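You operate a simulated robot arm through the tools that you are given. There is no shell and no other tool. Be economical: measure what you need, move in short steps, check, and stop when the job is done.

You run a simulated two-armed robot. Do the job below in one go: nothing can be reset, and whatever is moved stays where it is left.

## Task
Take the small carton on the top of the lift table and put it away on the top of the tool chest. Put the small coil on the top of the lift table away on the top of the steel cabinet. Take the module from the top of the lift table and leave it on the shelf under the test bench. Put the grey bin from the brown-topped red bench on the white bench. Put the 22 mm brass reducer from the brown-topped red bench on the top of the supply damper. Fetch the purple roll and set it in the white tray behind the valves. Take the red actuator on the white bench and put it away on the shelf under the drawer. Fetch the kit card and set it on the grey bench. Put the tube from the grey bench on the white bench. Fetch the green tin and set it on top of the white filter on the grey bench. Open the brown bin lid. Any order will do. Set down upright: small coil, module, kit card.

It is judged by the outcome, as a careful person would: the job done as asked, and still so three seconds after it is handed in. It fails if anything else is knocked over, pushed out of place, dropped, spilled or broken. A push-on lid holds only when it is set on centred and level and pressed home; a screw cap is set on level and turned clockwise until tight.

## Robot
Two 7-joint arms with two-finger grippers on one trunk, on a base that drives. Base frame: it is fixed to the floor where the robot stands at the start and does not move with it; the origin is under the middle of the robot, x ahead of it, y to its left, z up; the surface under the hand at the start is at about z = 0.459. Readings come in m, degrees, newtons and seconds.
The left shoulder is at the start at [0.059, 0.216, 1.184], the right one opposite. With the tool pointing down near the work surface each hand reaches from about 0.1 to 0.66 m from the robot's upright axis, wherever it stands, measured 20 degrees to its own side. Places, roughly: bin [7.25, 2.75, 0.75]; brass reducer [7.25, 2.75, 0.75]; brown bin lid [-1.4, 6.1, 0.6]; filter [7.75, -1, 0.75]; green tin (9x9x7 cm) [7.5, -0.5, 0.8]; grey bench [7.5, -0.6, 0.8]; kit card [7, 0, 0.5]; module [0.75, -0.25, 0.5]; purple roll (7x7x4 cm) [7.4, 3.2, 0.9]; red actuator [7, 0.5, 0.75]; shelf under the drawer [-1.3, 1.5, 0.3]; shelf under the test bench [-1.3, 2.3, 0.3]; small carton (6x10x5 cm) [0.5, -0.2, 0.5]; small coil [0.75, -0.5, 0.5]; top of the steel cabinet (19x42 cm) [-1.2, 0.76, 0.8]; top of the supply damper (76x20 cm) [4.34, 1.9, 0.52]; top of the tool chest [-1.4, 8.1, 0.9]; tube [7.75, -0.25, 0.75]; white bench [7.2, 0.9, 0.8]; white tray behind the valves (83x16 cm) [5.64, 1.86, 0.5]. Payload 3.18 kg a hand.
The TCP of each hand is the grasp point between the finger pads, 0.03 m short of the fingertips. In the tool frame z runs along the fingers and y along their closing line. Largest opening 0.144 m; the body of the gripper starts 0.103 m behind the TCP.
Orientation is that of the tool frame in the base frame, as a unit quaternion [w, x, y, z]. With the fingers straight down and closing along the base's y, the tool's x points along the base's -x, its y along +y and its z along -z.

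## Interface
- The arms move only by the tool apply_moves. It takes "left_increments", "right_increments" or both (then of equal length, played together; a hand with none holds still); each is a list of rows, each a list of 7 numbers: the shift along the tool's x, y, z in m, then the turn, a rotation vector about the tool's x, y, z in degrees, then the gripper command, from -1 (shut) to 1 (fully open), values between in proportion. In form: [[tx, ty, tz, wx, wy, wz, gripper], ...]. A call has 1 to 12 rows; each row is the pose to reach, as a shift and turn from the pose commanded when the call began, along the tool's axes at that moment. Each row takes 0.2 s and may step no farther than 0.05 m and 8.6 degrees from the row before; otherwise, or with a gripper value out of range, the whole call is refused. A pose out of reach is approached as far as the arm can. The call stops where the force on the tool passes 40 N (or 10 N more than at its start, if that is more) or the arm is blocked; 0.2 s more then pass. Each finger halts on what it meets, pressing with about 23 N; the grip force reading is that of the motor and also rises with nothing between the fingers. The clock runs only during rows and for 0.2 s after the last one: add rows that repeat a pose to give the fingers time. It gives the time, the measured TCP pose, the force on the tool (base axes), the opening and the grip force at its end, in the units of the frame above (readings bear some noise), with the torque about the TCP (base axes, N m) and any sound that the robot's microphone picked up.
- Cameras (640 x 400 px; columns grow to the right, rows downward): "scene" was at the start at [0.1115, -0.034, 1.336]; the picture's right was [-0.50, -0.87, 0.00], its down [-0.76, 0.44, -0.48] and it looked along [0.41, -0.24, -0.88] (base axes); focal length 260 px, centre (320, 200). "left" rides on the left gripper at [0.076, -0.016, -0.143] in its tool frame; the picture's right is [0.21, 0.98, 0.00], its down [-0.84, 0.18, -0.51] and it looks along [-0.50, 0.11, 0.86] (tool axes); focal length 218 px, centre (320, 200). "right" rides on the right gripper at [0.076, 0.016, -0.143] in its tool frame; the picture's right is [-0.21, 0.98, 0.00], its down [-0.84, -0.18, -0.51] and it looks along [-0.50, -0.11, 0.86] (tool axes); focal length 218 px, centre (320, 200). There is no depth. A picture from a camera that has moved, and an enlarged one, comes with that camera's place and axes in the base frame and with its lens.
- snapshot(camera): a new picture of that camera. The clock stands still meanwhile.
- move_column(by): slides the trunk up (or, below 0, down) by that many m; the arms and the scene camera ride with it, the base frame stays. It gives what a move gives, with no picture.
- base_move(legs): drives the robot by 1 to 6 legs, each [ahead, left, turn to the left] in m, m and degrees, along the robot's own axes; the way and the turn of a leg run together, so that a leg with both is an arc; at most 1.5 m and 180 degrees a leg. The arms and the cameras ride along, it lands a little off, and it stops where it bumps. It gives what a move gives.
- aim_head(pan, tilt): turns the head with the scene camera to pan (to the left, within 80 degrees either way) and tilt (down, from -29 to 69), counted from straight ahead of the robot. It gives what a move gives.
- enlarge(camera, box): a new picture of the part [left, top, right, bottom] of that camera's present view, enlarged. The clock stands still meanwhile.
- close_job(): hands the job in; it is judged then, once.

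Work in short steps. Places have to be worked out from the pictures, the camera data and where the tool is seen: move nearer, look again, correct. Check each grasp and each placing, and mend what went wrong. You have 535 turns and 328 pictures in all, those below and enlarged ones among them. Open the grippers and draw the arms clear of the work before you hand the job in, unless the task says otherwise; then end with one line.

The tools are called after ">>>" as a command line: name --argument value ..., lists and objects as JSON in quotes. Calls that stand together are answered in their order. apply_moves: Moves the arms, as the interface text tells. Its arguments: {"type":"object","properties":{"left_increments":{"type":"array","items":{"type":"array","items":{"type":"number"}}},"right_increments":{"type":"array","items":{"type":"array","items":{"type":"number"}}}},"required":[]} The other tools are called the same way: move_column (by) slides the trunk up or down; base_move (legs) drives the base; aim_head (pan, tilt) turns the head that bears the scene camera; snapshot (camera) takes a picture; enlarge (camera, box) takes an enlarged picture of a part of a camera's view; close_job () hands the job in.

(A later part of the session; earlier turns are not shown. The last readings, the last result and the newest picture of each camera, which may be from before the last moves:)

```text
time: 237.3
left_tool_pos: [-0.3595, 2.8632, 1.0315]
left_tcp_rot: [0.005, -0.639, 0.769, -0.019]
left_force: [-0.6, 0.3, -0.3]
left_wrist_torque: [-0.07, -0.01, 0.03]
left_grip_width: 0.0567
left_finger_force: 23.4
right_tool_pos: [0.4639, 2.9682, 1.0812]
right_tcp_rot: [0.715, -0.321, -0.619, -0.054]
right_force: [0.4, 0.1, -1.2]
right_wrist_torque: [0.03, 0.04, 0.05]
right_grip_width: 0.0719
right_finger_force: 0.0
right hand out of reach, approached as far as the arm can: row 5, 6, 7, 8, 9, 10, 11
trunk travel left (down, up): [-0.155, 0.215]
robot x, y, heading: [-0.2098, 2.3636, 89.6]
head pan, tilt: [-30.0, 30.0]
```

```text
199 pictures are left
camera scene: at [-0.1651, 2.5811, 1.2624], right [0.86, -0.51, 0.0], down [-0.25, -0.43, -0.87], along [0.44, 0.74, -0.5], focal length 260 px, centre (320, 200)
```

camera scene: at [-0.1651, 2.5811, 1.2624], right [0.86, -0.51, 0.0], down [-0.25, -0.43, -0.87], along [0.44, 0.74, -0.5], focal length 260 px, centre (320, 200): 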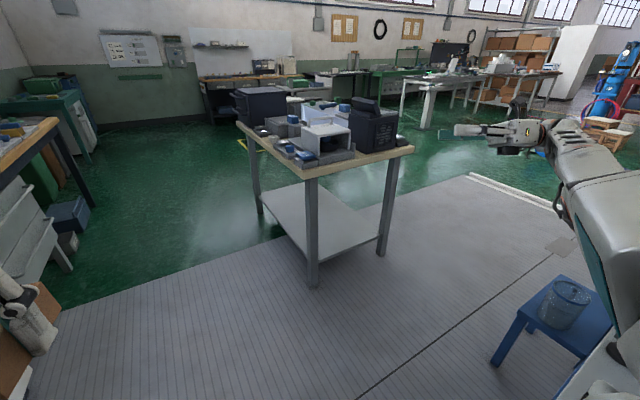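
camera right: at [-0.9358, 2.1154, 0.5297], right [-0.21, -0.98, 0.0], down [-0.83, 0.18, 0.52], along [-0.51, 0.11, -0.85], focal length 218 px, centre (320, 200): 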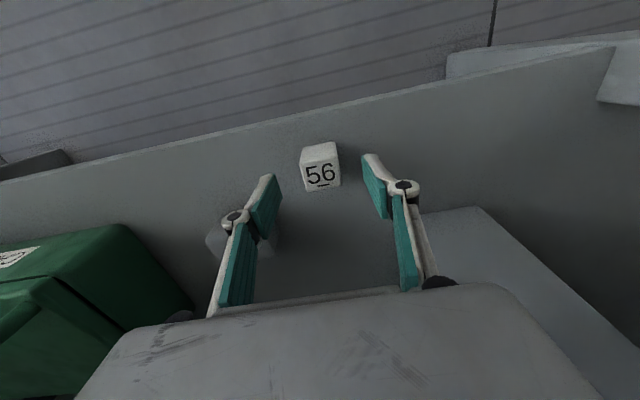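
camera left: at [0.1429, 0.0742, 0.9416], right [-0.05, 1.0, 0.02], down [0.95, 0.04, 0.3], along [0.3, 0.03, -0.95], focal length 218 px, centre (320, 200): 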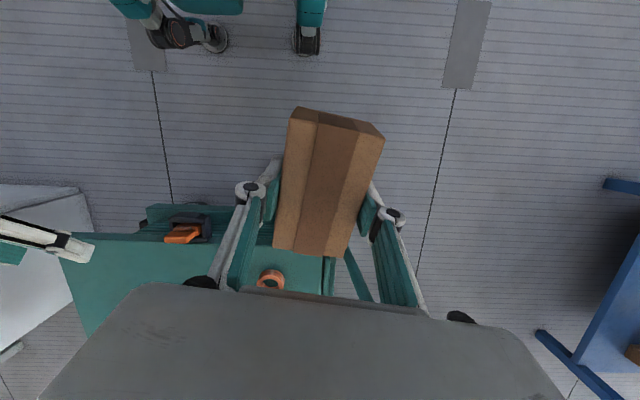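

Tool x is now up, as for the left arm. Tip the fingers down while moving inward.

>>> apply_moves --right_increments '[[-0.0175, -0.002, 0.0277, -3.1, -7.4, 0, 0], [-0.035, -0.004, 0.055, -6.2, -14.8, 0, 0], [-0.0525, -0.006, 0.083, -9.3, -22.2, 0, 0], [-0.07, -0.009, 0.111, -12.4, -29.6, 0, 0], [-0.0875, -0.011, 0.139, -15.5, -37, 0, 0], [-0.105, -0.013, 0.166, -18.6, -44.4, 0, 0], [-0.1225, -0.015, 0.194, -21.7, -51.8, 0, 0], [-0.14, -0.017, 0.222, -24.8, -59.2, 0, 0], [-0.1575, -0.02, 0.25, -27.9, -66.6, 0, 0], [-0.175, -0.022, 0.277, -31, -74, 0, 0], [-0.193, -0.024, 0.305, -34.1, -81.4, 0, 0]]'

>>> snapshot --camera "scene"

```text
time: 239.7
left_tool_pos: [-0.3599, 2.8639, 1.0324]
left_tcp_rot: [0.005, -0.64, 0.768, -0.02]
left_force: [0.0, 0.3, -0.7]
left_wrist_torque: [-0.02, 0.0, -0.01]
left_grip_width: 0.0565
left_finger_force: 22.4
right_tool_pos: [0.2048, 3.1287, 1.0151]
right_tcp_rot: [-0.027, 0.469, 0.882, -0.024]
right_force: [0.5, 0.4, -0.4]
right_wrist_torque: [-0.07, -0.01, -0.02]
right_grip_width: 0.0718
right_finger_force: 0.1
right hand out of reach, approached as far as the arm can: row 1, 2, 3, 4, 5, 6, 7, 8, 9, 10, 11
trunk travel left (down, up): [-0.155, 0.215]
robot x, y, heading: [-0.2156, 2.3657, 89.4]
head pan, tilt: [-30.0, 30.0]
```

```text
198 pictures are left
camera scene: at [-0.1655, 2.5813, 1.2621], right [0.86, -0.51, 0.0], down [-0.25, -0.43, -0.87], along [0.44, 0.74, -0.5], focal length 260 px, centre (320, 200)
```

scene: 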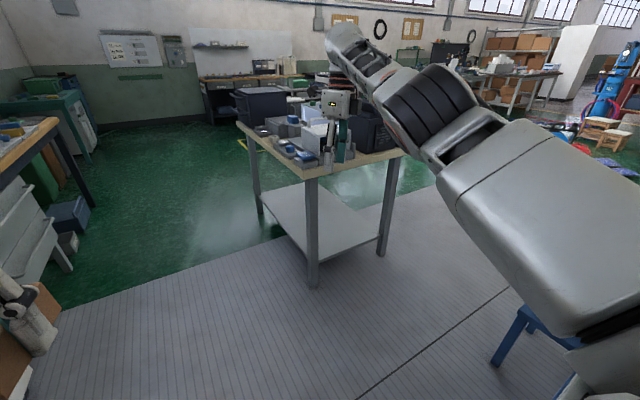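

Elbow outside, hand down. Draw it in first, then unwind the yaw.

>>> apply_moves --right_increments '[[-0.023, -0.027, 0.016, 0, 0, 0, 0], [-0.045, -0.054, 0.032, 0, 0, 0, 0], [-0.068, -0.082, 0.048, 0, 0, 0, 0], [-0.09, -0.109, 0.064, 0, 0, 0, 0], [-0.113, -0.136, 0.08, 0, 0, 0, 0]]'

>>> apply_moves --right_increments '[[0, 0, 0, 0, 0, 8.5, 0], [0, 0, 0, 0, 0, 17, 0], [0, 0, 0, 0, 0, 25.5, 0], [0, 0, 0, 0, 0, 34, 0], [0, 0, 0, 0, 0, 42.5, 0], [0, 0, 0, 0, 0, 51, 0], [0, 0, 0, 0, 0, 59.5, 0], [0, 0, 0, 0, 0, 68, 0], [0, 0, 0, 0, 0, 76.5, 0], [0, 0, 0, 0, 0, 85, 0], [0, 0, 0, 0, 0, 93.5, 0], [0, 0, 0, 0, 0, 102, 0]]'

>>> apply_moves --right_increments '[[0, 0, 0, 0, 0, 8.5, 0], [0, 0, 0, 0, 0, 17, 0], [0, 0, 0, 0, 0, 25.5, 0], [0, 0, 0, 0, 0, 34, 0], [0, 0, 0, 0, 0, 42.5, 0], [0, 0, 0, 0, 0, 51, 0], [0, 0, 0, 0, 0, 59.5, 0], [0, 0, 0, 0, 0, 68, 0], [0, 0, 0, 0, 0, 76.5, 0], [0, 0, 0, 0, 0, 85, 0], [0, 0, 0, 0, 0, 93.5, 0], [0, 0, 0, 0, 0, 102, 0]]'

>>> snapshot --camera "scene"

```text
time: 240.9
left_tool_pos: [-0.36, 2.8624, 1.0334]
left_tcp_rot: [0.006, -0.64, 0.769, -0.019]
left_force: [-0.2, -0.3, 0.2]
left_wrist_torque: [0.02, 0.01, 0.0]
left_grip_width: 0.0566
left_finger_force: 22.7
right_tool_pos: [0.2057, 3.1262, 1.0188]
right_tcp_rot: [-0.029, 0.469, 0.882, -0.022]
right_force: [0.4, -0.4, 0.2]
right_wrist_torque: [0.0, -0.04, 0.0]
right_grip_width: 0.072
right_finger_force: 0.1
right hand out of reach, approached as far as the arm can: row 1, 2, 3, 4, 5
trunk travel left (down, up): [-0.155, 0.215]
robot x, y, heading: [-0.2139, 2.3606, 89.4]
head pan, tilt: [-30.0, 30.0]
```

```text
time: 243.5
left_tool_pos: [-0.3597, 2.8616, 1.0331]
left_tcp_rot: [0.006, -0.639, 0.769, -0.019]
left_force: [0.9, 0.9, 0.4]
left_wrist_torque: [0.0, 0.01, -0.01]
left_grip_width: 0.0563
left_finger_force: 22.7
right_tool_pos: [0.2055, 3.1256, 1.0171]
right_tcp_rot: [0.002, 0.981, 0.19, -0.037]
right_force: [-0.2, -0.1, 0.2]
right_wrist_torque: [-0.01, -0.01, 0.02]
right_grip_width: 0.0721
right_finger_force: 0.1
right hand out of reach, approached as far as the arm can: row 4, 5, 6, 7, 8, 9, 10, 11, 12
trunk travel left (down, up): [-0.155, 0.215]
robot x, y, heading: [-0.2149, 2.3644, 89.1]
head pan, tilt: [-30.0, 30.0]
```

```text
time: 246.1
left_tool_pos: [-0.3587, 2.863, 1.0331]
left_tcp_rot: [0.007, -0.639, 0.769, -0.02]
left_force: [0.2, -0.8, -0.3]
left_wrist_torque: [0.0, 0.01, 0.03]
left_grip_width: 0.0569
left_finger_force: 23.1
right_tool_pos: [0.2046, 3.1269, 1.0173]
right_tcp_rot: [0.029, 0.764, -0.644, -0.023]
right_force: [0.2, 0.3, -0.3]
right_wrist_torque: [0.01, 0.01, 0.01]
right_grip_width: 0.0719
right_finger_force: 0.1
trunk travel left (down, up): [-0.155, 0.215]
robot x, y, heading: [-0.2135, 2.3665, 89.4]
head pan, tilt: [-30.0, 30.0]
```

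```text
197 pictures are left
camera scene: at [-0.1648, 2.5793, 1.2629], right [0.86, -0.51, 0.0], down [-0.25, -0.43, -0.87], along [0.44, 0.75, -0.5], focal length 260 px, centre (320, 200)
```

scene: 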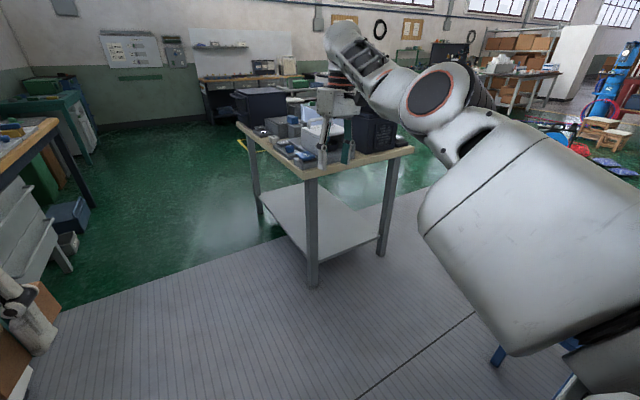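

Standard orientation reached. Now draw it in toward a carry pose.

>>> apply_moves --right_increments '[[0.035, 0, 0.01, 0, 0, 1.5, 0], [0.07, 0, 0.02, 0, 0, 3, 0], [0.105, 0, 0.03, 0, 0, 4.5, 0], [0.14, 0, 0.04, 0, 0, 6, 0], [0.175, 0, 0.05, 0, 0, 8, 0], [0.21, 0, 0.05, 0, 0, 9, 0]]'

>>> snapshot --camera "scene"

```text
time: 247.5
left_tool_pos: [-0.36, 2.8608, 1.034]
left_tcp_rot: [0.007, -0.639, 0.769, -0.019]
left_force: [-0.6, -1.3, -0.4]
left_wrist_torque: [0.04, -0.02, 0.02]
left_grip_width: 0.0567
left_finger_force: 22.9
right_tool_pos: [0.2848, 3.0991, 1.0276]
right_tcp_rot: [0.03, 0.714, -0.699, -0.021]
right_force: [0.6, 0.0, -0.1]
right_wrist_torque: [0.06, -0.02, 0.0]
right_grip_width: 0.0721
right_finger_force: 0.0
right hand out of reach, approached as far as the arm can: row 1, 2, 3, 4, 5, 6
trunk travel left (down, up): [-0.155, 0.215]
robot x, y, heading: [-0.2118, 2.3667, 89.3]
head pan, tilt: [-30.0, 30.0]
```

```text
196 pictures are left
camera scene: at [-0.165, 2.5784, 1.2633], right [0.86, -0.51, 0.0], down [-0.25, -0.43, -0.87], along [0.44, 0.75, -0.5], focal length 260 px, centre (320, 200)
```

scene: 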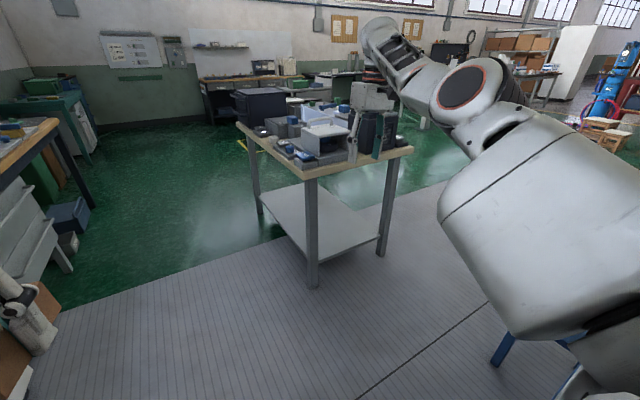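

The commanded pose has run away from the measured one. A base move resets it; I drive on 0.35 m along the corridor and then retract in small steps.

>>> base_move --legs '[[0.2, 0.1, 0]]'

>>> apply_moves --right_increments '[[0, 0.0, 0.03, 0, 0, 0, 0], [0, 0.0, 0.06, 0, 0, 0, 0], [0, 0.0, 0.1, 0, 0, 0, 0], [0, 0.0, 0.14, 0, 0, 0, 0]]'

>>> snapshot --camera "scene"

```text
time: 249.2
left_tool_pos: [-0.4603, 3.059, 1.0331]
left_tcp_rot: [0.007, -0.641, 0.767, -0.018]
left_force: [-0.4, 0.4, -0.8]
left_wrist_torque: [0.0, -0.02, 0.03]
left_grip_width: 0.0567
left_finger_force: 22.7
right_tool_pos: [0.1829, 3.3009, 1.0262]
right_tcp_rot: [0.032, 0.716, -0.697, -0.021]
right_force: [-1.3, 0.1, -0.2]
right_wrist_torque: [-0.03, 0.0, 0.0]
right_grip_width: 0.072
right_finger_force: 0.1
trunk travel left (down, up): [-0.155, 0.215]
robot x, y, heading: [-0.3104, 2.5634, 89.3]
head pan, tilt: [-30.0, 30.0]
```

```text
time: 250.2
left_tool_pos: [-0.4596, 3.0597, 1.0333]
left_tcp_rot: [0.006, -0.642, 0.767, -0.019]
left_force: [1.1, 0.1, -0.2]
left_wrist_torque: [-0.1, 0.0, 0.0]
left_grip_width: 0.0564
left_finger_force: 22.9
right_tool_pos: [0.1836, 3.3285, 0.8901]
right_tcp_rot: [0.034, 0.716, -0.697, -0.019]
right_force: [-0.3, -0.2, 0.4]
right_wrist_torque: [-0.02, 0.0, -0.01]
right_grip_width: 0.0717
right_finger_force: 0.1
right hand out of reach, approached as far as the arm can: row 1, 2, 3, 4
trunk travel left (down, up): [-0.155, 0.215]
robot x, y, heading: [-0.3103, 2.5618, 89.9]
head pan, tilt: [-30.0, 30.0]
```

```text
195 pictures are left
camera scene: at [-0.2637, 2.7774, 1.2624], right [0.86, -0.51, 0.0], down [-0.25, -0.43, -0.87], along [0.44, 0.75, -0.5], focal length 260 px, centre (320, 200)
```

scene: 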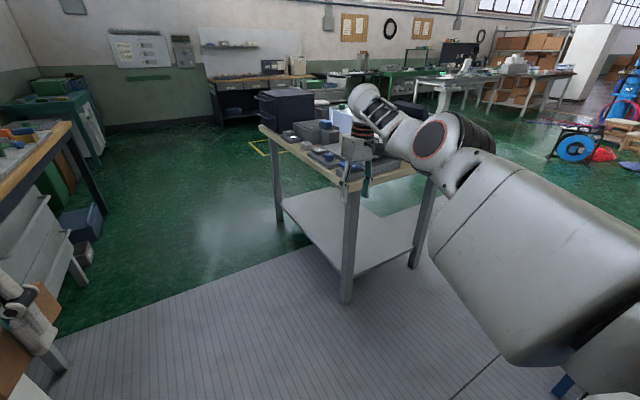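

Lowering worked. Now pull it back toward me.

>>> apply_moves --right_increments '[[0.03, 0, 0.03, 0, 0, 0, 0], [0.06, 0, 0.06, 0, 0, 0, 0], [0.09, 0, 0.09, 0, 0, 0, 0], [0.12, 0, 0.1, 0, 0, 0, 0], [0.16, 0, 0.1, 0, 0, 0, 0], [0.2, 0, 0.1, 0, 0, 0, 0]]'

>>> snapshot --camera "scene"

```text
time: 251.6
left_tool_pos: [-0.4571, 3.0575, 1.0343]
left_tcp_rot: [0.006, -0.64, 0.768, -0.018]
left_force: [1.6, -0.5, 0.0]
left_wrist_torque: [0.02, 0.14, -0.03]
left_grip_width: 0.0565
left_finger_force: 22.7
right_tool_pos: [0.262, 3.2979, 0.7826]
right_tcp_rot: [0.035, 0.715, -0.698, -0.02]
right_force: [-0.2, 0.6, -0.1]
right_wrist_torque: [-0.03, 0.01, 0.02]
right_grip_width: 0.072
right_finger_force: 0.1
right hand out of reach, approached as far as the arm can: row 1, 2, 3, 4, 5, 6
trunk travel left (down, up): [-0.155, 0.215]
robot x, y, heading: [-0.312, 2.5627, 89.6]
head pan, tilt: [-30.0, 30.0]
```

```text
194 pictures are left
camera scene: at [-0.2616, 2.7757, 1.2629], right [0.86, -0.51, 0.0], down [-0.25, -0.43, -0.87], along [0.44, 0.75, -0.5], focal length 260 px, centre (320, 200)
```

scene: 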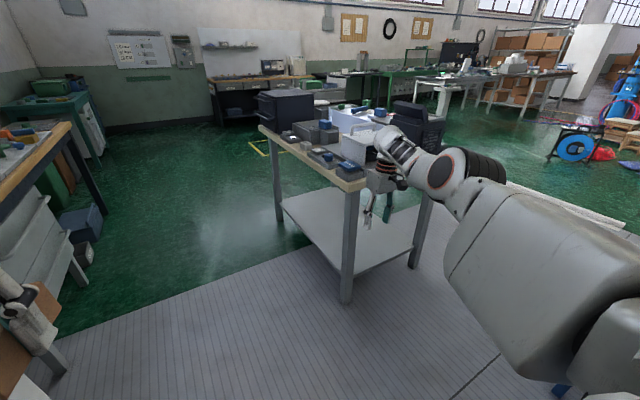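

The arm is stuck straight (singular). I back the base a little to reset, then move the hand sideways inward to break the singularity.

>>> base_move --legs '[[-0.1, 0, 0]]'

>>> apply_moves --right_increments '[[0.015, 0.035, 0, 0, 0, 0, 0], [0.03, 0.07, 0, 0, 0, 0, 0], [0.045, 0.105, 0, 0, 0, 0, 0], [0.06, 0.14, 0, 0, 0, 0, 0], [0.075, 0.175, 0, 0, 0, 0, 0], [0.1, 0.21, 0, 0, 0, 0, 0], [0.13, 0.24, 0, 0, 0, 0, 0]]'

>>> snapshot --camera "scene"

```text
time: 252.7
left_tool_pos: [-0.4592, 2.9587, 1.0338]
left_tcp_rot: [0.007, -0.641, 0.767, -0.019]
left_force: [0.1, -0.8, -0.3]
left_wrist_torque: [-0.01, -0.01, -0.01]
left_grip_width: 0.0567
left_finger_force: 23.3
right_tool_pos: [0.2603, 3.1965, 0.7837]
right_tcp_rot: [0.035, 0.715, -0.698, -0.019]
right_force: [-0.3, -0.2, 0.5]
right_wrist_torque: [0.01, 0.0, -0.02]
right_grip_width: 0.0718
right_finger_force: 0.0
trunk travel left (down, up): [-0.155, 0.215]
robot x, y, heading: [-0.3119, 2.4598, 89.6]
head pan, tilt: [-30.0, 30.0]
```

```text
time: 254.3
left_tool_pos: [-0.4619, 2.9586, 1.0336]
left_tcp_rot: [0.006, -0.641, 0.767, -0.02]
left_force: [-1.4, -0.8, 0.0]
left_wrist_torque: [0.02, -0.06, 0.03]
left_grip_width: 0.0564
left_finger_force: 22.6
right_tool_pos: [0.0691, 3.2543, 0.7854]
right_tcp_rot: [0.038, 0.715, -0.697, -0.017]
right_force: [-1.6, 0.1, -0.7]
right_wrist_torque: [0.02, -0.03, -0.02]
right_grip_width: 0.0718
right_finger_force: 0.0
right hand out of reach, approached as far as the arm can: row 1, 2, 3, 4, 5, 6, 7
trunk travel left (down, up): [-0.155, 0.215]
robot x, y, heading: [-0.3087, 2.4629, 89.6]
head pan, tilt: [-30.0, 30.0]
```

```text
193 pictures are left
camera scene: at [-0.2653, 2.6762, 1.263], right [0.86, -0.51, 0.0], down [-0.25, -0.43, -0.87], along [0.44, 0.75, -0.5], focal length 260 px, centre (320, 200)
```

scene: 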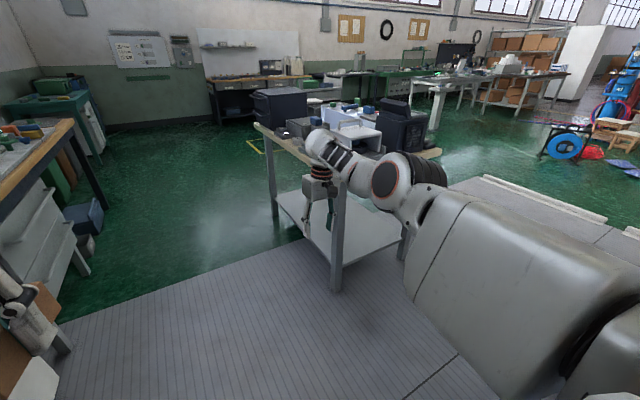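

I undo about 100° of the yaw (which rolled the straight arm) and test retraction there.

>>> apply_moves --right_increments '[[0, 0, 0, 0, 0, -8.5, 0], [0, 0, 0, 0, 0, -17, 0], [0, 0, 0, 0, 0, -25.5, 0], [0, 0, 0, 0, 0, -34, 0], [0, 0, 0, 0, 0, -42.5, 0], [0, 0, 0, 0, 0, -51, 0], [0, 0, 0, 0, 0, -59.5, 0], [0, 0, 0, 0, 0, -68, 0], [0, 0, 0, 0, 0, -76.5, 0], [0, 0, 0, 0, 0, -85, 0], [0, 0, 0, 0, 0, -93.5, 0]]'

>>> snapshot --camera "scene"

```text
time: 256.7
left_tool_pos: [-0.4589, 2.959, 1.0331]
left_tcp_rot: [0.007, -0.641, 0.767, -0.018]
left_force: [-0.1, -0.1, -0.3]
left_wrist_torque: [0.03, -0.01, -0.02]
left_grip_width: 0.0564
left_finger_force: 22.9
right_tool_pos: [0.0662, 3.2553, 0.7918]
right_tcp_rot: [0.012, 0.998, 0.044, -0.039]
right_force: [0.1, -0.3, 0.8]
right_wrist_torque: [0.01, -0.01, 0.02]
right_grip_width: 0.0719
right_finger_force: 0.1
right hand out of reach, approached as far as the arm can: row 2, 3, 4, 5, 6, 7, 8, 9, 10, 11
trunk travel left (down, up): [-0.155, 0.215]
robot x, y, heading: [-0.3118, 2.4634, 89.5]
head pan, tilt: [-30.0, 30.0]
```

```text
192 pictures are left
camera scene: at [-0.2644, 2.6762, 1.2629], right [0.86, -0.51, 0.0], down [-0.25, -0.43, -0.87], along [0.44, 0.75, -0.5], focal length 260 px, centre (320, 200)
```

scene: 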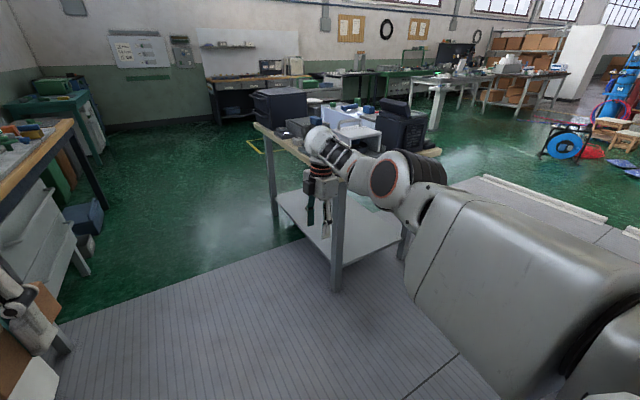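

I try forcing the elbow to bend by asking for fingers pointing back toward me, beyond the wrist's own range.

>>> apply_moves --right_increments '[[0, 0.015, 0, -8, 0, 0, 0], [0, 0.03, 0, -16, 0, 0, 0], [0, 0.045, 0, -24, 0, 0, 0], [0, 0.06, 0, -32, 0, 0, 0], [0, 0.075, 0, -40, 0, 0, 0], [0, 0.09, 0, -48, 0, 0, 0], [0, 0.105, 0, -56, 0, 0, 0]]'

>>> snapshot --camera "scene"

```text
time: 258.3
left_tool_pos: [-0.4603, 2.9579, 1.033]
left_tcp_rot: [0.005, -0.64, 0.768, -0.019]
left_force: [-0.9, 0.5, -0.4]
left_wrist_torque: [0.04, -0.03, 0.0]
left_grip_width: 0.0564
left_finger_force: 22.8
right_tool_pos: [0.073, 3.134, 0.7975]
right_tcp_rot: [0.265, 0.963, 0.042, -0.037]
right_force: [0.7, 0.3, -0.2]
right_wrist_torque: [0.03, -0.01, 0.01]
right_grip_width: 0.0719
right_finger_force: 0.1
right hand out of reach, approached as far as the arm can: row 1, 2, 3, 4, 5, 6, 7
trunk travel left (down, up): [-0.155, 0.215]
robot x, y, heading: [-0.3109, 2.4598, 89.4]
head pan, tilt: [-30.0, 30.0]
```

```text
191 pictures are left
camera scene: at [-0.2647, 2.6763, 1.2628], right [0.86, -0.51, 0.0], down [-0.25, -0.43, -0.87], along [0.44, 0.75, -0.5], focal length 260 px, centre (320, 200)
```

scene: 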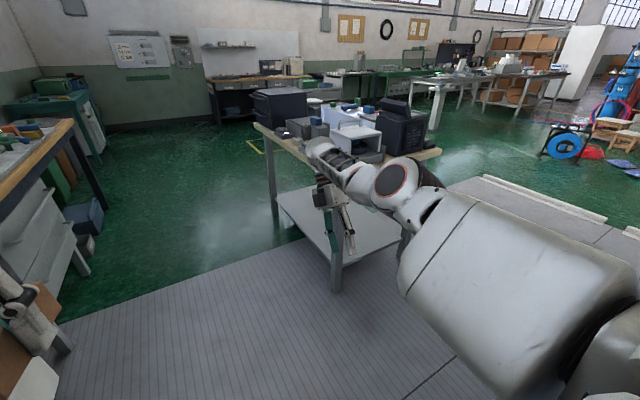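

I reset with a tiny base move and raise the hand, to bring the arm through a different region.

>>> base_move --legs '[[-0.05, 0, 0]]'

>>> apply_moves --right_increments '[[0, -0.019, -0.034, 4, 0, 0, 0], [0, -0.038, -0.068, 8, 0, 0, 0], [0, -0.057, -0.102, 12, 0, 0, 0], [0, -0.076, -0.136, 16, 0, 0, 0], [0, -0.095, -0.17, 20, 0, 0, 0], [0, -0.114, -0.204, 24, 0, 0, 0], [0, -0.133, -0.238, 28, 0, 0, 0], [0, -0.152, -0.272, 32, 0, 0, 0]]'

>>> snapshot --camera "scene"

```text
time: 259.2
left_tool_pos: [-0.4598, 2.9088, 1.034]
left_tcp_rot: [0.007, -0.639, 0.769, -0.018]
left_force: [-0.3, 1.0, 0.5]
left_wrist_torque: [0.01, 0.02, 0.01]
left_grip_width: 0.0567
left_finger_force: 23.5
right_tool_pos: [0.0724, 3.0822, 0.7981]
right_tcp_rot: [0.264, 0.963, 0.04, -0.037]
right_force: [0.6, -0.7, 0.7]
right_wrist_torque: [0.02, 0.0, -0.01]
right_grip_width: 0.0723
right_finger_force: 0.1
trunk travel left (down, up): [-0.155, 0.215]
robot x, y, heading: [-0.3126, 2.411, 89.3]
head pan, tilt: [-30.0, 30.0]
```

```text
time: 261.0
left_tool_pos: [-0.4596, 2.908, 1.0341]
left_tcp_rot: [0.008, -0.64, 0.768, -0.018]
left_force: [0.7, 0.3, 0.8]
left_wrist_torque: [0.03, 0.04, -0.01]
left_grip_width: 0.0569
left_finger_force: 23.5
right_tool_pos: [0.1384, 3.1842, 0.9667]
right_tcp_rot: [-0.004, 0.999, 0.027, -0.043]
right_force: [0.7, -1.0, -0.9]
right_wrist_torque: [-0.01, 0.03, 0.0]
right_grip_width: 0.072
right_finger_force: 0.0
right hand out of reach, approached as far as the arm can: row 1, 2, 3, 4, 5, 6, 7, 8
trunk travel left (down, up): [-0.155, 0.215]
robot x, y, heading: [-0.3146, 2.4094, 89.9]
head pan, tilt: [-30.0, 30.0]
```

```text
190 pictures are left
camera scene: at [-0.2644, 2.625, 1.2634], right [0.86, -0.51, 0.0], down [-0.25, -0.43, -0.87], along [0.44, 0.75, -0.5], focal length 260 px, centre (320, 200)
```

scene: 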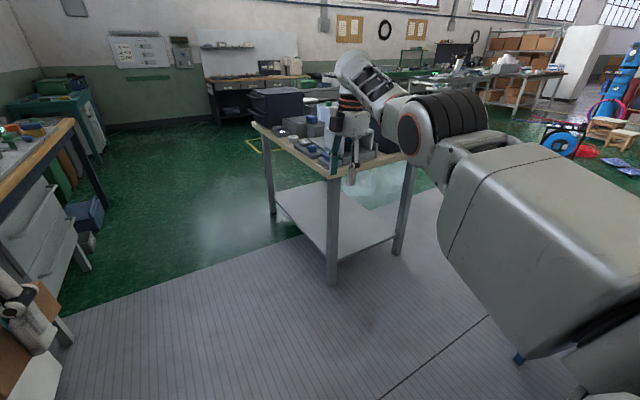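

There's a bend now with the elbow outside. I reset with a tiny base move and retract.

>>> base_move --legs '[[-0.03, 0, 0]]'

>>> apply_moves --right_increments '[[0, 0.03, 0.005, 0, 0, 0, 0], [0, 0.06, 0.01, 0, 0, 0, 0], [0, 0.09, 0.015, 0, 0, 0, 0], [0, 0.12, 0.02, 0, 0, 0, 0], [0, 0.15, 0.03, 0, 0, 0, 0]]'

>>> snapshot --camera "scene"

```text
time: 261.9
left_tool_pos: [-0.4598, 2.8795, 1.0329]
left_tcp_rot: [0.007, -0.64, 0.768, -0.018]
left_force: [0.3, -0.4, -0.5]
left_wrist_torque: [0.05, 0.01, -0.02]
left_grip_width: 0.0568
left_finger_force: 22.8
right_tool_pos: [0.138, 3.1555, 0.9641]
right_tcp_rot: [-0.002, 0.999, 0.027, -0.042]
right_force: [-0.1, -0.9, 0.6]
right_wrist_torque: [0.03, 0.02, -0.05]
right_grip_width: 0.0722
right_finger_force: 0.2
trunk travel left (down, up): [-0.155, 0.215]
robot x, y, heading: [-0.3148, 2.3816, 89.4]
head pan, tilt: [-30.0, 30.0]
```

```text
time: 263.1
left_tool_pos: [-0.4601, 2.8787, 1.034]
left_tcp_rot: [0.006, -0.64, 0.768, -0.019]
left_force: [0.0, 0.7, -0.1]
left_wrist_torque: [0.02, -0.02, 0.01]
left_grip_width: 0.0563
left_finger_force: 23.0
right_tool_pos: [0.1746, 3.1424, 0.964]
right_tcp_rot: [-0.004, 0.999, 0.026, -0.041]
right_force: [-1.0, -0.3, -0.3]
right_wrist_torque: [-0.01, 0.0, 0.0]
right_grip_width: 0.0719
right_finger_force: 0.2
right hand out of reach, approached as far as the arm can: row 1, 2, 3, 4, 5
trunk travel left (down, up): [-0.155, 0.215]
robot x, y, heading: [-0.3085, 2.3812, 89.6]
head pan, tilt: [-30.0, 30.0]
```

```text
189 pictures are left
camera scene: at [-0.2649, 2.597, 1.2629], right [0.86, -0.51, 0.0], down [-0.25, -0.43, -0.87], along [0.44, 0.75, -0.5], focal length 260 px, centre (320, 200)
```

scene: 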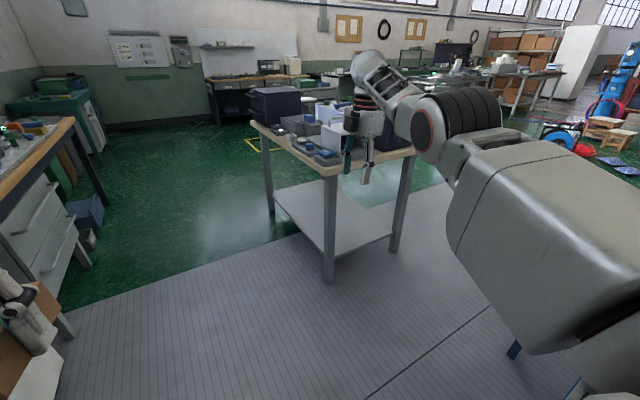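

I realise the fold direction is elbow-down here, which fingers-down forbids. So: point fingers forward (free wrist), roll so tool-x is up, then repeat the left arm's exact mirrored sequence.

>>> base_move --legs '[[-0.03, 0, 0]]'

>>> apply_moves --right_increments '[[-0.0165, 0.0047, -0.0124, 8.2, 0, 0, 0], [-0.033, 0.0094, -0.025, 16.4, 0, 0, 0], [-0.05, 0.014, -0.037, 24.6, 0, 0, 0], [-0.066, 0.019, -0.05, 32.8, 0, 0, 0], [-0.083, 0.024, -0.062, 41, 0, 0, 0], [-0.099, 0.028, -0.074, 49.2, 0, 0, 0], [-0.116, 0.033, -0.087, 57.4, 0, 0, 0], [-0.132, 0.038, -0.1, 65.6, 0, 0, 0], [-0.149, 0.042, -0.112, 73.8, 0, 0, 0], [-0.165, 0.047, -0.124, 82, 0, 0, 0], [-0.182, 0.052, -0.136, 90, 0, 0, 0]]'

>>> apply_moves --right_increments '[[0, 0, 0, 0, 0, -8.4, 0], [0, 0, 0, 0, 0, -16.8, 0], [0, 0, 0, 0, 0, -25.2, 0], [0, 0, 0, 0, 0, -33.6, 0], [0, 0, 0, 0, 0, -42, 0], [0, 0, 0, 0, 0, -50.4, 0], [0, 0, 0, 0, 0, -58.8, 0], [0, 0, 0, 0, 0, -67.2, 0], [0, 0, 0, 0, 0, -75.6, 0], [0, 0, 0, 0, 0, -84, 0], [0, 0, 0, 0, 0, -90, 0]]'

>>> snapshot --camera "scene"

```text
time: 263.9
left_tool_pos: [-0.4596, 2.8485, 1.032]
left_tcp_rot: [0.006, -0.64, 0.768, -0.018]
left_force: [0.5, 0.2, 0.0]
left_wrist_torque: [0.0, 0.02, -0.02]
left_grip_width: 0.0565
left_finger_force: 23.3
right_tool_pos: [0.1744, 3.1137, 0.9638]
right_tcp_rot: [-0.002, 0.999, 0.026, -0.042]
right_force: [0.3, -0.7, -0.1]
right_wrist_torque: [0.03, -0.03, -0.02]
right_grip_width: 0.0719
right_finger_force: 0.1
trunk travel left (down, up): [-0.155, 0.215]
robot x, y, heading: [-0.3109, 2.3561, 89.4]
head pan, tilt: [-30.0, 30.0]
```

```text
time: 266.3
left_tool_pos: [-0.4587, 2.8507, 1.0335]
left_tcp_rot: [0.006, -0.64, 0.768, -0.018]
left_force: [0.1, -0.1, -0.7]
left_wrist_torque: [-0.01, 0.0, -0.03]
left_grip_width: 0.0565
left_finger_force: 23.1
right_tool_pos: [0.007, 3.0497, 1.1141]
right_tcp_rot: [0.709, -0.703, 0.01, 0.048]
right_force: [0.7, 0.6, 0.6]
right_wrist_torque: [-0.01, 0.02, 0.02]
right_grip_width: 0.072
right_finger_force: 0.0
right hand out of reach, approached as far as the arm can: row 1, 2, 3
trunk travel left (down, up): [-0.155, 0.215]
robot x, y, heading: [-0.3134, 2.3528, 89.3]
head pan, tilt: [-30.0, 30.0]
```

```text
time: 268.7
left_tool_pos: [-0.4612, 2.8506, 1.0322]
left_tcp_rot: [0.006, -0.641, 0.767, -0.019]
left_force: [-0.2, 0.5, -0.2]
left_wrist_torque: [-0.02, -0.03, 0.01]
left_grip_width: 0.0567
left_finger_force: 23.0
right_tool_pos: [0.0078, 3.0515, 1.1151]
right_tcp_rot: [0.535, -0.505, -0.491, -0.467]
right_force: [-0.5, 0.1, 0.4]
right_wrist_torque: [0.01, 0.01, 0.01]
right_grip_width: 0.072
right_finger_force: 0.2
trunk travel left (down, up): [-0.155, 0.215]
robot x, y, heading: [-0.3105, 2.3557, 89.6]
head pan, tilt: [-30.0, 30.0]
```

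```text
188 pictures are left
camera scene: at [-0.265, 2.5671, 1.2629], right [0.86, -0.51, 0.0], down [-0.25, -0.43, -0.87], along [0.44, 0.75, -0.5], focal length 260 px, centre (320, 200)
```

scene: 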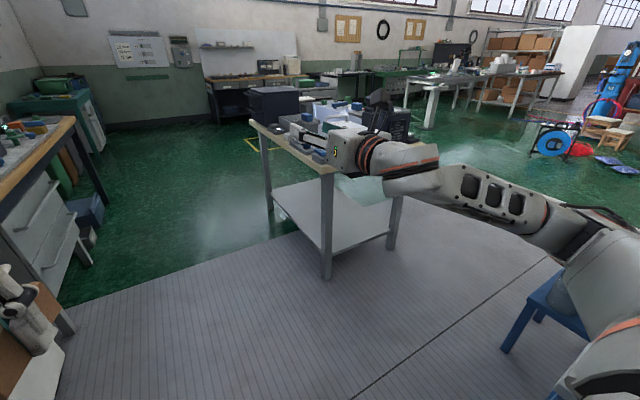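

Excellent: pose reached exactly with the forearm coming from the right. Now tip the fingers down.

>>> apply_moves --right_increments '[[-0.02, 0, -0.01, 0, -8.4, 0, 0], [-0.04, 0, -0.02, 0, -16.8, 0, 0], [-0.06, 0, -0.03, 0, -25.2, 0, 0], [-0.08, 0, -0.04, 0, -33.6, 0, 0], [-0.1, 0, -0.05, 0, -42, 0, 0], [-0.12, 0, -0.06, 0, -50.4, 0, 0], [-0.14, 0, -0.07, 0, -58.8, 0, 0], [-0.16, 0, -0.08, 0, -67.2, 0, 0], [-0.18, 0, -0.09, 0, -75.6, 0, 0], [-0.2, 0, -0.1, 0, -84, 0, 0]]'

>>> snapshot --camera "scene"

```text
time: 270.9
left_tool_pos: [-0.4612, 2.8502, 1.0321]
left_tcp_rot: [0.006, -0.64, 0.768, -0.018]
left_force: [-0.4, 0.1, -0.8]
left_wrist_torque: [-0.03, 0.01, -0.01]
left_grip_width: 0.0565
left_finger_force: 22.9
right_tool_pos: [-0.0039, 2.9507, 0.9156]
right_tcp_rot: [-0.069, 0.688, 0.722, 0.007]
right_force: [-0.5, -0.6, -0.1]
right_wrist_torque: [0.0, -0.02, 0.02]
right_grip_width: 0.072
right_finger_force: 0.0
trunk travel left (down, up): [-0.155, 0.215]
robot x, y, heading: [-0.3124, 2.3525, 89.4]
head pan, tilt: [-30.0, 30.0]
```

```text
187 pictures are left
camera scene: at [-0.2651, 2.5677, 1.2627], right [0.86, -0.51, 0.0], down [-0.25, -0.43, -0.87], along [0.44, 0.75, -0.5], focal length 260 px, centre (320, 200)
```

scene: 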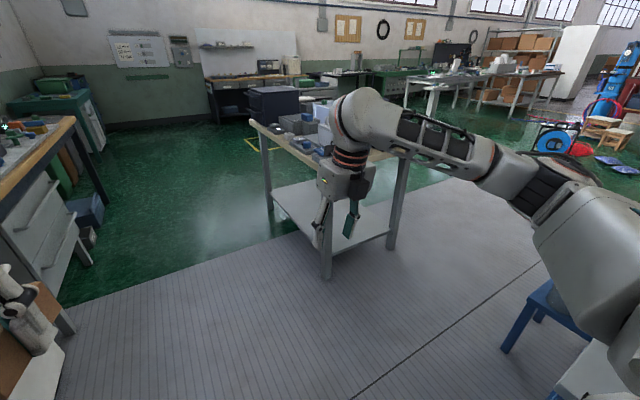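

The right arm is restored to elbow-out. I unwind the yaw 180° to the standard orientation.

>>> apply_moves --right_increments '[[0, 0, 0, 0, 0, 8.4, 0], [0, 0, 0, 0, 0, 16.8, 0], [0, 0, 0, 0, 0, 25.2, 0], [0, 0, 0, 0, 0, 33.6, 0], [0, 0, 0, 0, 0, 42, 0], [0, 0, 0, 0, 0, 50.4, 0], [0, 0, 0, 0, 0, 58.8, 0], [0, 0, 0, 0, 0, 67.2, 0], [0, 0, 0, 0, 0, 75.6, 0], [0, 0, 0, 0, 0, 84, 0], [0, 0, 0, 0, 0, 92.4, 0]]'

>>> apply_moves --right_increments '[[0, 0, 0, 0, 0, 8.4, 0], [0, 0, 0, 0, 0, 16.8, 0], [0, 0, 0, 0, 0, 25.2, 0], [0, 0, 0, 0, 0, 33.6, 0], [0, 0, 0, 0, 0, 42, 0], [0, 0, 0, 0, 0, 50.4, 0], [0, 0, 0, 0, 0, 58.8, 0], [0, 0, 0, 0, 0, 67.2, 0], [0, 0, 0, 0, 0, 75.6, 0], [0, 0, 0, 0, 0, 84, 0], [0, 0, 0, 0, 0, 90, 0]]'

```text
time: 273.3
left_tool_pos: [-0.4605, 2.8498, 1.0329]
left_tcp_rot: [0.006, -0.64, 0.768, -0.019]
left_force: [-0.2, 0.1, -0.2]
left_wrist_torque: [-0.02, -0.01, -0.02]
left_grip_width: 0.0565
left_finger_force: 22.9
right_tool_pos: [-0.0039, 2.952, 0.9146]
right_tcp_rot: [-0.055, 0.998, 0.002, -0.045]
right_force: [-0.5, -0.4, 1.6]
right_wrist_torque: [0.01, 0.0, -0.01]
right_grip_width: 0.0721
right_finger_force: 0.1
trunk travel left (down, up): [-0.155, 0.215]
robot x, y, heading: [-0.3147, 2.3513, 89.3]
head pan, tilt: [-30.0, 30.0]
```

```text
time: 275.7
left_tool_pos: [-0.4592, 2.8495, 1.0332]
left_tcp_rot: [0.006, -0.64, 0.768, -0.018]
left_force: [-0.2, -0.4, 0.3]
left_wrist_torque: [-0.04, -0.03, -0.02]
left_grip_width: 0.0567
left_finger_force: 23.3
right_tool_pos: [-0.0038, 2.9519, 0.9151]
right_tcp_rot: [-0.007, 0.707, -0.704, -0.069]
right_force: [-0.4, -0.2, -0.6]
right_wrist_torque: [0.01, -0.04, 0.04]
right_grip_width: 0.0718
right_finger_force: 0.1
trunk travel left (down, up): [-0.155, 0.215]
robot x, y, heading: [-0.3131, 2.351, 89.6]
head pan, tilt: [-30.0, 30.0]
```

Both arms are good. Look ahead along the corridor before driving on to the tool chest.

>>> aim_head --pan 8 --tilt 18

>>> snapshot --camera "scene"

```text
time: 276.7
left_tool_pos: [-0.4607, 2.8503, 1.0337]
left_tcp_rot: [0.006, -0.64, 0.768, -0.018]
left_force: [-0.1, 0.3, 0.1]
left_wrist_torque: [-0.05, 0.0, -0.02]
left_grip_width: 0.057
left_finger_force: 23.0
right_tool_pos: [-0.0035, 2.952, 0.9138]
right_tcp_rot: [-0.007, 0.708, -0.703, -0.07]
right_force: [0.3, 0.4, 0.9]
right_wrist_torque: [-0.03, 0.01, -0.02]
right_grip_width: 0.0719
right_finger_force: 0.0
trunk travel left (down, up): [-0.155, 0.215]
robot x, y, heading: [-0.3134, 2.3544, 89.6]
head pan, tilt: [8.0, 18.0]
```

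```text
186 pictures are left
camera scene: at [-0.323, 2.5818, 1.2822], right [0.99, 0.13, 0.0], down [0.04, -0.31, -0.95], along [-0.12, 0.94, -0.31], focal length 260 px, centre (320, 200)
```

scene: 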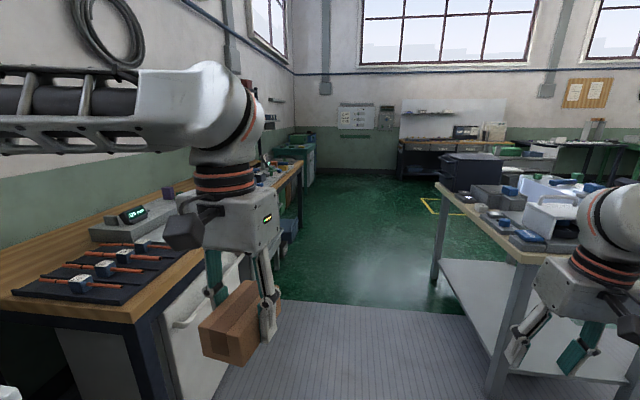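

The passage is x -0.7…0.27 between two benches. I raise the trunk so the hands clear the bench items, then drive through its centre.

>>> move_column --by 0.15

>>> base_move --legs '[[0, -0.1, 0], [1.3, 0, 0]]'

>>> snapshot --camera "scene"

```text
time: 278.5
left_tool_pos: [-0.4601, 2.8515, 1.1843]
left_tcp_rot: [0.005, -0.64, 0.768, -0.019]
left_force: [-0.6, 0.0, -0.4]
left_wrist_torque: [0.04, 0.02, -0.02]
left_grip_width: 0.0565
left_finger_force: 23.1
right_tool_pos: [-0.0032, 2.9515, 1.0642]
right_tcp_rot: [-0.007, 0.707, -0.703, -0.069]
right_force: [0.0, -0.8, 0.2]
right_wrist_torque: [0.01, 0.01, 0.02]
right_grip_width: 0.0721
right_finger_force: 0.1
trunk travel left (down, up): [-0.305, 0.065]
robot x, y, heading: [-0.3147, 2.3521, 89.4]
head pan, tilt: [8.0, 18.0]
```

```text
time: 286.1
left_tool_pos: [-0.3533, 4.1393, 1.1837]
left_tcp_rot: [0.006, -0.642, 0.766, -0.019]
left_force: [-0.3, 0.2, -0.2]
left_wrist_torque: [-0.02, 0.04, 0.02]
left_grip_width: 0.0566
left_finger_force: 23.0
right_tool_pos: [0.1016, 4.2439, 1.0642]
right_tcp_rot: [-0.006, 0.709, -0.701, -0.069]
right_force: [0.9, 0.5, 0.3]
right_wrist_torque: [-0.03, 0.01, -0.01]
right_grip_width: 0.0721
right_finger_force: 0.0
trunk travel left (down, up): [-0.305, 0.065]
robot x, y, heading: [-0.2049, 3.6448, 89.6]
head pan, tilt: [8.0, 18.0]
```

```text
185 pictures are left
camera scene: at [-0.2153, 3.7768, 1.4402], right [0.99, 0.14, 0.0], down [0.04, -0.31, -0.95], along [-0.13, 0.94, -0.31], focal length 260 px, centre (320, 200)
```

scene: 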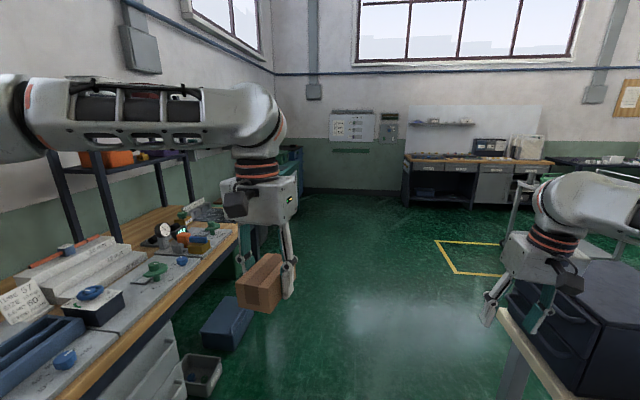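

Continue 1.4 m ahead and look for the bin and chest.

>>> base_move --legs '[[1.4, 0.05, 0]]'

>>> aim_head --pan 25 --tilt 25

>>> snapshot --camera "scene"

```text
time: 293.1
left_tool_pos: [-0.3531, 5.5451, 1.1831]
left_tcp_rot: [0.006, -0.626, 0.779, -0.019]
left_force: [-0.1, 0.4, -0.2]
left_wrist_torque: [0.02, 0.03, 0.02]
left_grip_width: 0.0565
left_finger_force: 23.0
right_tool_pos: [0.1062, 5.6325, 1.0646]
right_tcp_rot: [0.008, -0.696, 0.715, 0.069]
right_force: [0.3, -0.6, -0.5]
right_wrist_torque: [-0.01, 0.02, 0.0]
right_grip_width: 0.0721
right_finger_force: 0.1
trunk travel left (down, up): [-0.305, 0.065]
robot x, y, heading: [-0.2189, 5.0437, 87.4]
head pan, tilt: [8.0, 18.0]
```

```text
time: 293.9
left_tool_pos: [-0.3531, 5.5454, 1.1835]
left_tcp_rot: [0.006, -0.627, 0.779, -0.018]
left_force: [0.4, -0.5, -0.4]
left_wrist_torque: [0.03, 0.01, 0.03]
left_grip_width: 0.0565
left_finger_force: 23.2
right_tool_pos: [0.1076, 5.6336, 1.0656]
right_tcp_rot: [0.007, -0.695, 0.715, 0.069]
right_force: [-0.5, -0.3, 0.3]
right_wrist_torque: [-0.03, 0.0, 0.03]
right_grip_width: 0.0722
right_finger_force: 0.0
trunk travel left (down, up): [-0.305, 0.065]
robot x, y, heading: [-0.2242, 5.0444, 87.8]
head pan, tilt: [25.0, 25.0]
```

```text
184 pictures are left
camera scene: at [-0.2547, 5.1698, 1.4289], right [0.92, 0.38, 0.0], down [0.16, -0.39, -0.91], along [-0.35, 0.84, -0.42], focal length 260 px, centre (320, 200)
```

scene: 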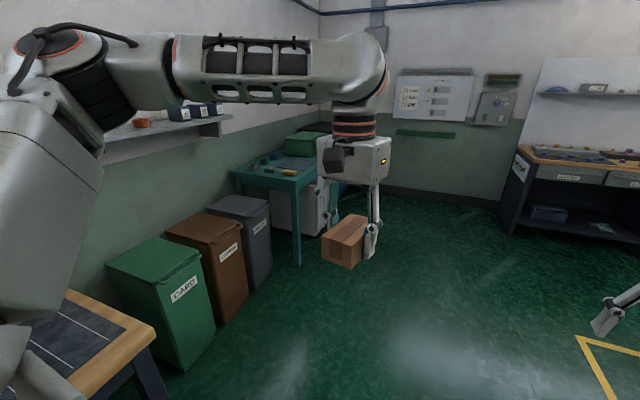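

The bins (green, brown "COPPER", grey) are on the left, the chest beyond the teal bench. I drive on 2.4 m to the chest.

>>> base_move --legs '[[0, 0, 2.5], [1.4, 0.1, 0], [1.0, 0, 0]]'

>>> aim_head --pan 60 --tilt 28

>>> snapshot --camera "scene"

```text
time: 306.1
left_tool_pos: [-0.5187, 7.9446, 1.1831]
left_tcp_rot: [0.007, -0.654, 0.756, -0.019]
left_force: [0.1, 0.4, 0.4]
left_wrist_torque: [0.02, -0.02, 0.0]
left_grip_width: 0.0565
left_finger_force: 22.7
right_tool_pos: [-0.0675, 8.0639, 1.0646]
right_tcp_rot: [-0.005, 0.721, -0.69, -0.07]
right_force: [0.1, -1.0, 0.0]
right_wrist_torque: [-0.01, -0.04, 0.0]
right_grip_width: 0.0723
right_finger_force: 0.0
trunk travel left (down, up): [-0.305, 0.065]
robot x, y, heading: [-0.3509, 7.4544, 91.7]
head pan, tilt: [25.0, 25.0]
```

```text
time: 307.1
left_tool_pos: [-0.5191, 7.9439, 1.1839]
left_tcp_rot: [0.006, -0.654, 0.756, -0.018]
left_force: [-0.5, 0.4, -0.1]
left_wrist_torque: [0.01, -0.02, 0.01]
left_grip_width: 0.0566
left_finger_force: 23.8
right_tool_pos: [-0.0667, 8.0638, 1.064]
right_tcp_rot: [-0.005, 0.721, -0.69, -0.07]
right_force: [-0.2, 0.2, -0.1]
right_wrist_torque: [-0.01, -0.01, 0.0]
right_grip_width: 0.0721
right_finger_force: 0.0
trunk travel left (down, up): [-0.305, 0.065]
robot x, y, heading: [-0.3539, 7.4552, 91.7]
head pan, tilt: [60.0, 28.0]
```

```text
183 pictures are left
camera scene: at [-0.4345, 7.5373, 1.4241], right [0.48, 0.88, 0.0], down [0.41, -0.22, -0.88], along [-0.78, 0.42, -0.47], focal length 260 px, centre (320, 200)
```

scene: 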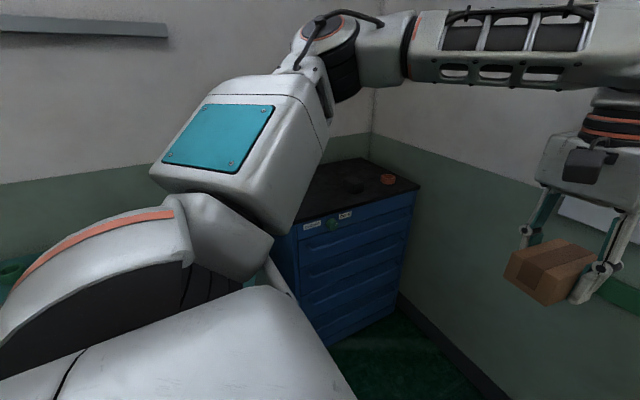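

It's the blue chest with a black mat, front edge x≈-1.13, y 7.8–8.45, wall at y≈8.6. I turn to heading ~150° to approach with the left hand.

>>> base_move --legs '[[0, 0, 58], [0.15, 0, 0]]'

>>> aim_head --pan -5 --tilt 35

>>> snapshot --camera "scene"

```text
time: 311.1
left_tool_pos: [-0.9895, 7.6537, 1.183]
left_tcp_rot: [-0.015, 0.937, -0.348, 0.013]
left_force: [-0.5, -0.3, -0.1]
left_wrist_torque: [-0.03, -0.04, 0.02]
left_grip_width: 0.0568
left_finger_force: 23.1
right_tool_pos: [-0.8467, 8.0988, 1.0648]
right_tcp_rot: [0.029, 0.964, -0.257, -0.064]
right_force: [0.6, 0.6, 0.1]
right_wrist_torque: [0.02, 0.02, 0.0]
right_grip_width: 0.072
right_finger_force: 0.0
trunk travel left (down, up): [-0.305, 0.065]
robot x, y, heading: [-0.4829, 7.5287, 149.2]
head pan, tilt: [60.0, 28.0]
```

```text
time: 312.4
left_tool_pos: [-0.9873, 7.6526, 1.1835]
left_tcp_rot: [-0.015, 0.938, -0.347, 0.013]
left_force: [0.6, -0.5, -0.1]
left_wrist_torque: [-0.01, -0.03, 0.01]
left_grip_width: 0.0566
left_finger_force: 22.5
right_tool_pos: [-0.8457, 8.098, 1.0648]
right_tcp_rot: [0.029, 0.964, -0.258, -0.063]
right_force: [-0.3, 1.0, -0.3]
right_wrist_torque: [0.04, -0.02, 0.02]
right_grip_width: 0.0719
right_finger_force: 0.1
trunk travel left (down, up): [-0.305, 0.065]
robot x, y, heading: [-0.4832, 7.5318, 149.2]
head pan, tilt: [-5.0, 35.0]
```

```text
182 pictures are left
camera scene: at [-0.5916, 7.6018, 1.4131], right [0.58, 0.81, 0.0], down [0.47, -0.33, -0.82], along [-0.67, 0.48, -0.57], focal length 260 px, centre (320, 200)
```

scene: 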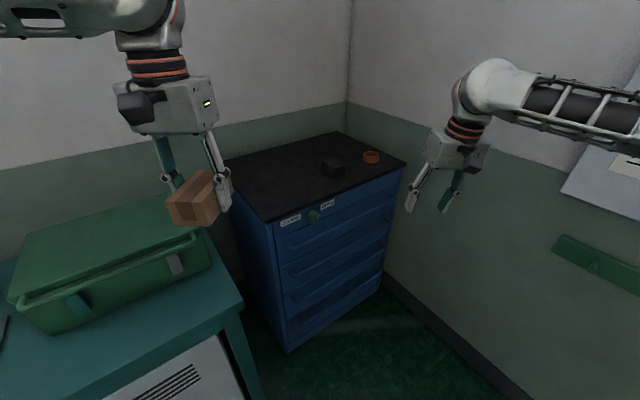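

Free space is on the near-left half of the mat, target ≈[-1.38,8.0]. I drive 0.28 m ahead.

>>> base_move --legs '[[0.28, 0, 0]]'

>>> snapshot --camera "scene"

```text
time: 314.4
left_tool_pos: [-1.2147, 7.7882, 1.1825]
left_tcp_rot: [-0.014, 0.939, -0.344, 0.013]
left_force: [0.0, 0.4, 0.1]
left_wrist_torque: [0.03, 0.02, 0.01]
left_grip_width: 0.0566
left_finger_force: 23.0
right_tool_pos: [-1.078, 8.2342, 1.065]
right_tcp_rot: [0.028, 0.965, -0.253, -0.063]
right_force: [-0.4, 0.6, -1.2]
right_wrist_torque: [0.05, 0.0, 0.02]
right_grip_width: 0.0718
right_finger_force: 0.0
trunk travel left (down, up): [-0.305, 0.065]
robot x, y, heading: [-0.7101, 7.6732, 149.5]
head pan, tilt: [-5.0, 35.0]
stopped in leg 1: the robot was blocked; the commanded pose is now the measured one
```

```text
181 pictures are left
camera scene: at [-0.8192, 7.7396, 1.4132], right [0.58, 0.82, 0.0], down [0.47, -0.33, -0.82], along [-0.67, 0.47, -0.57], focal length 260 px, centre (320, 200)
```

scene: 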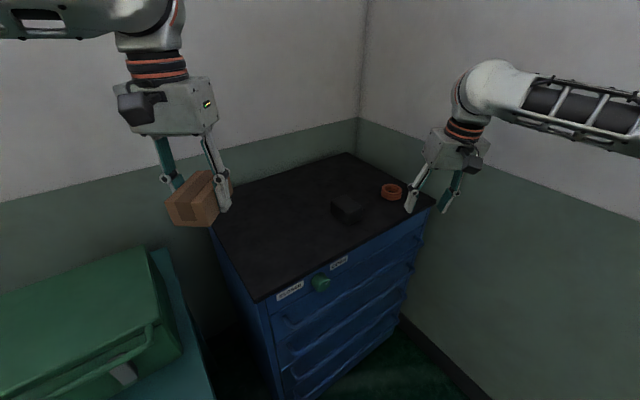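

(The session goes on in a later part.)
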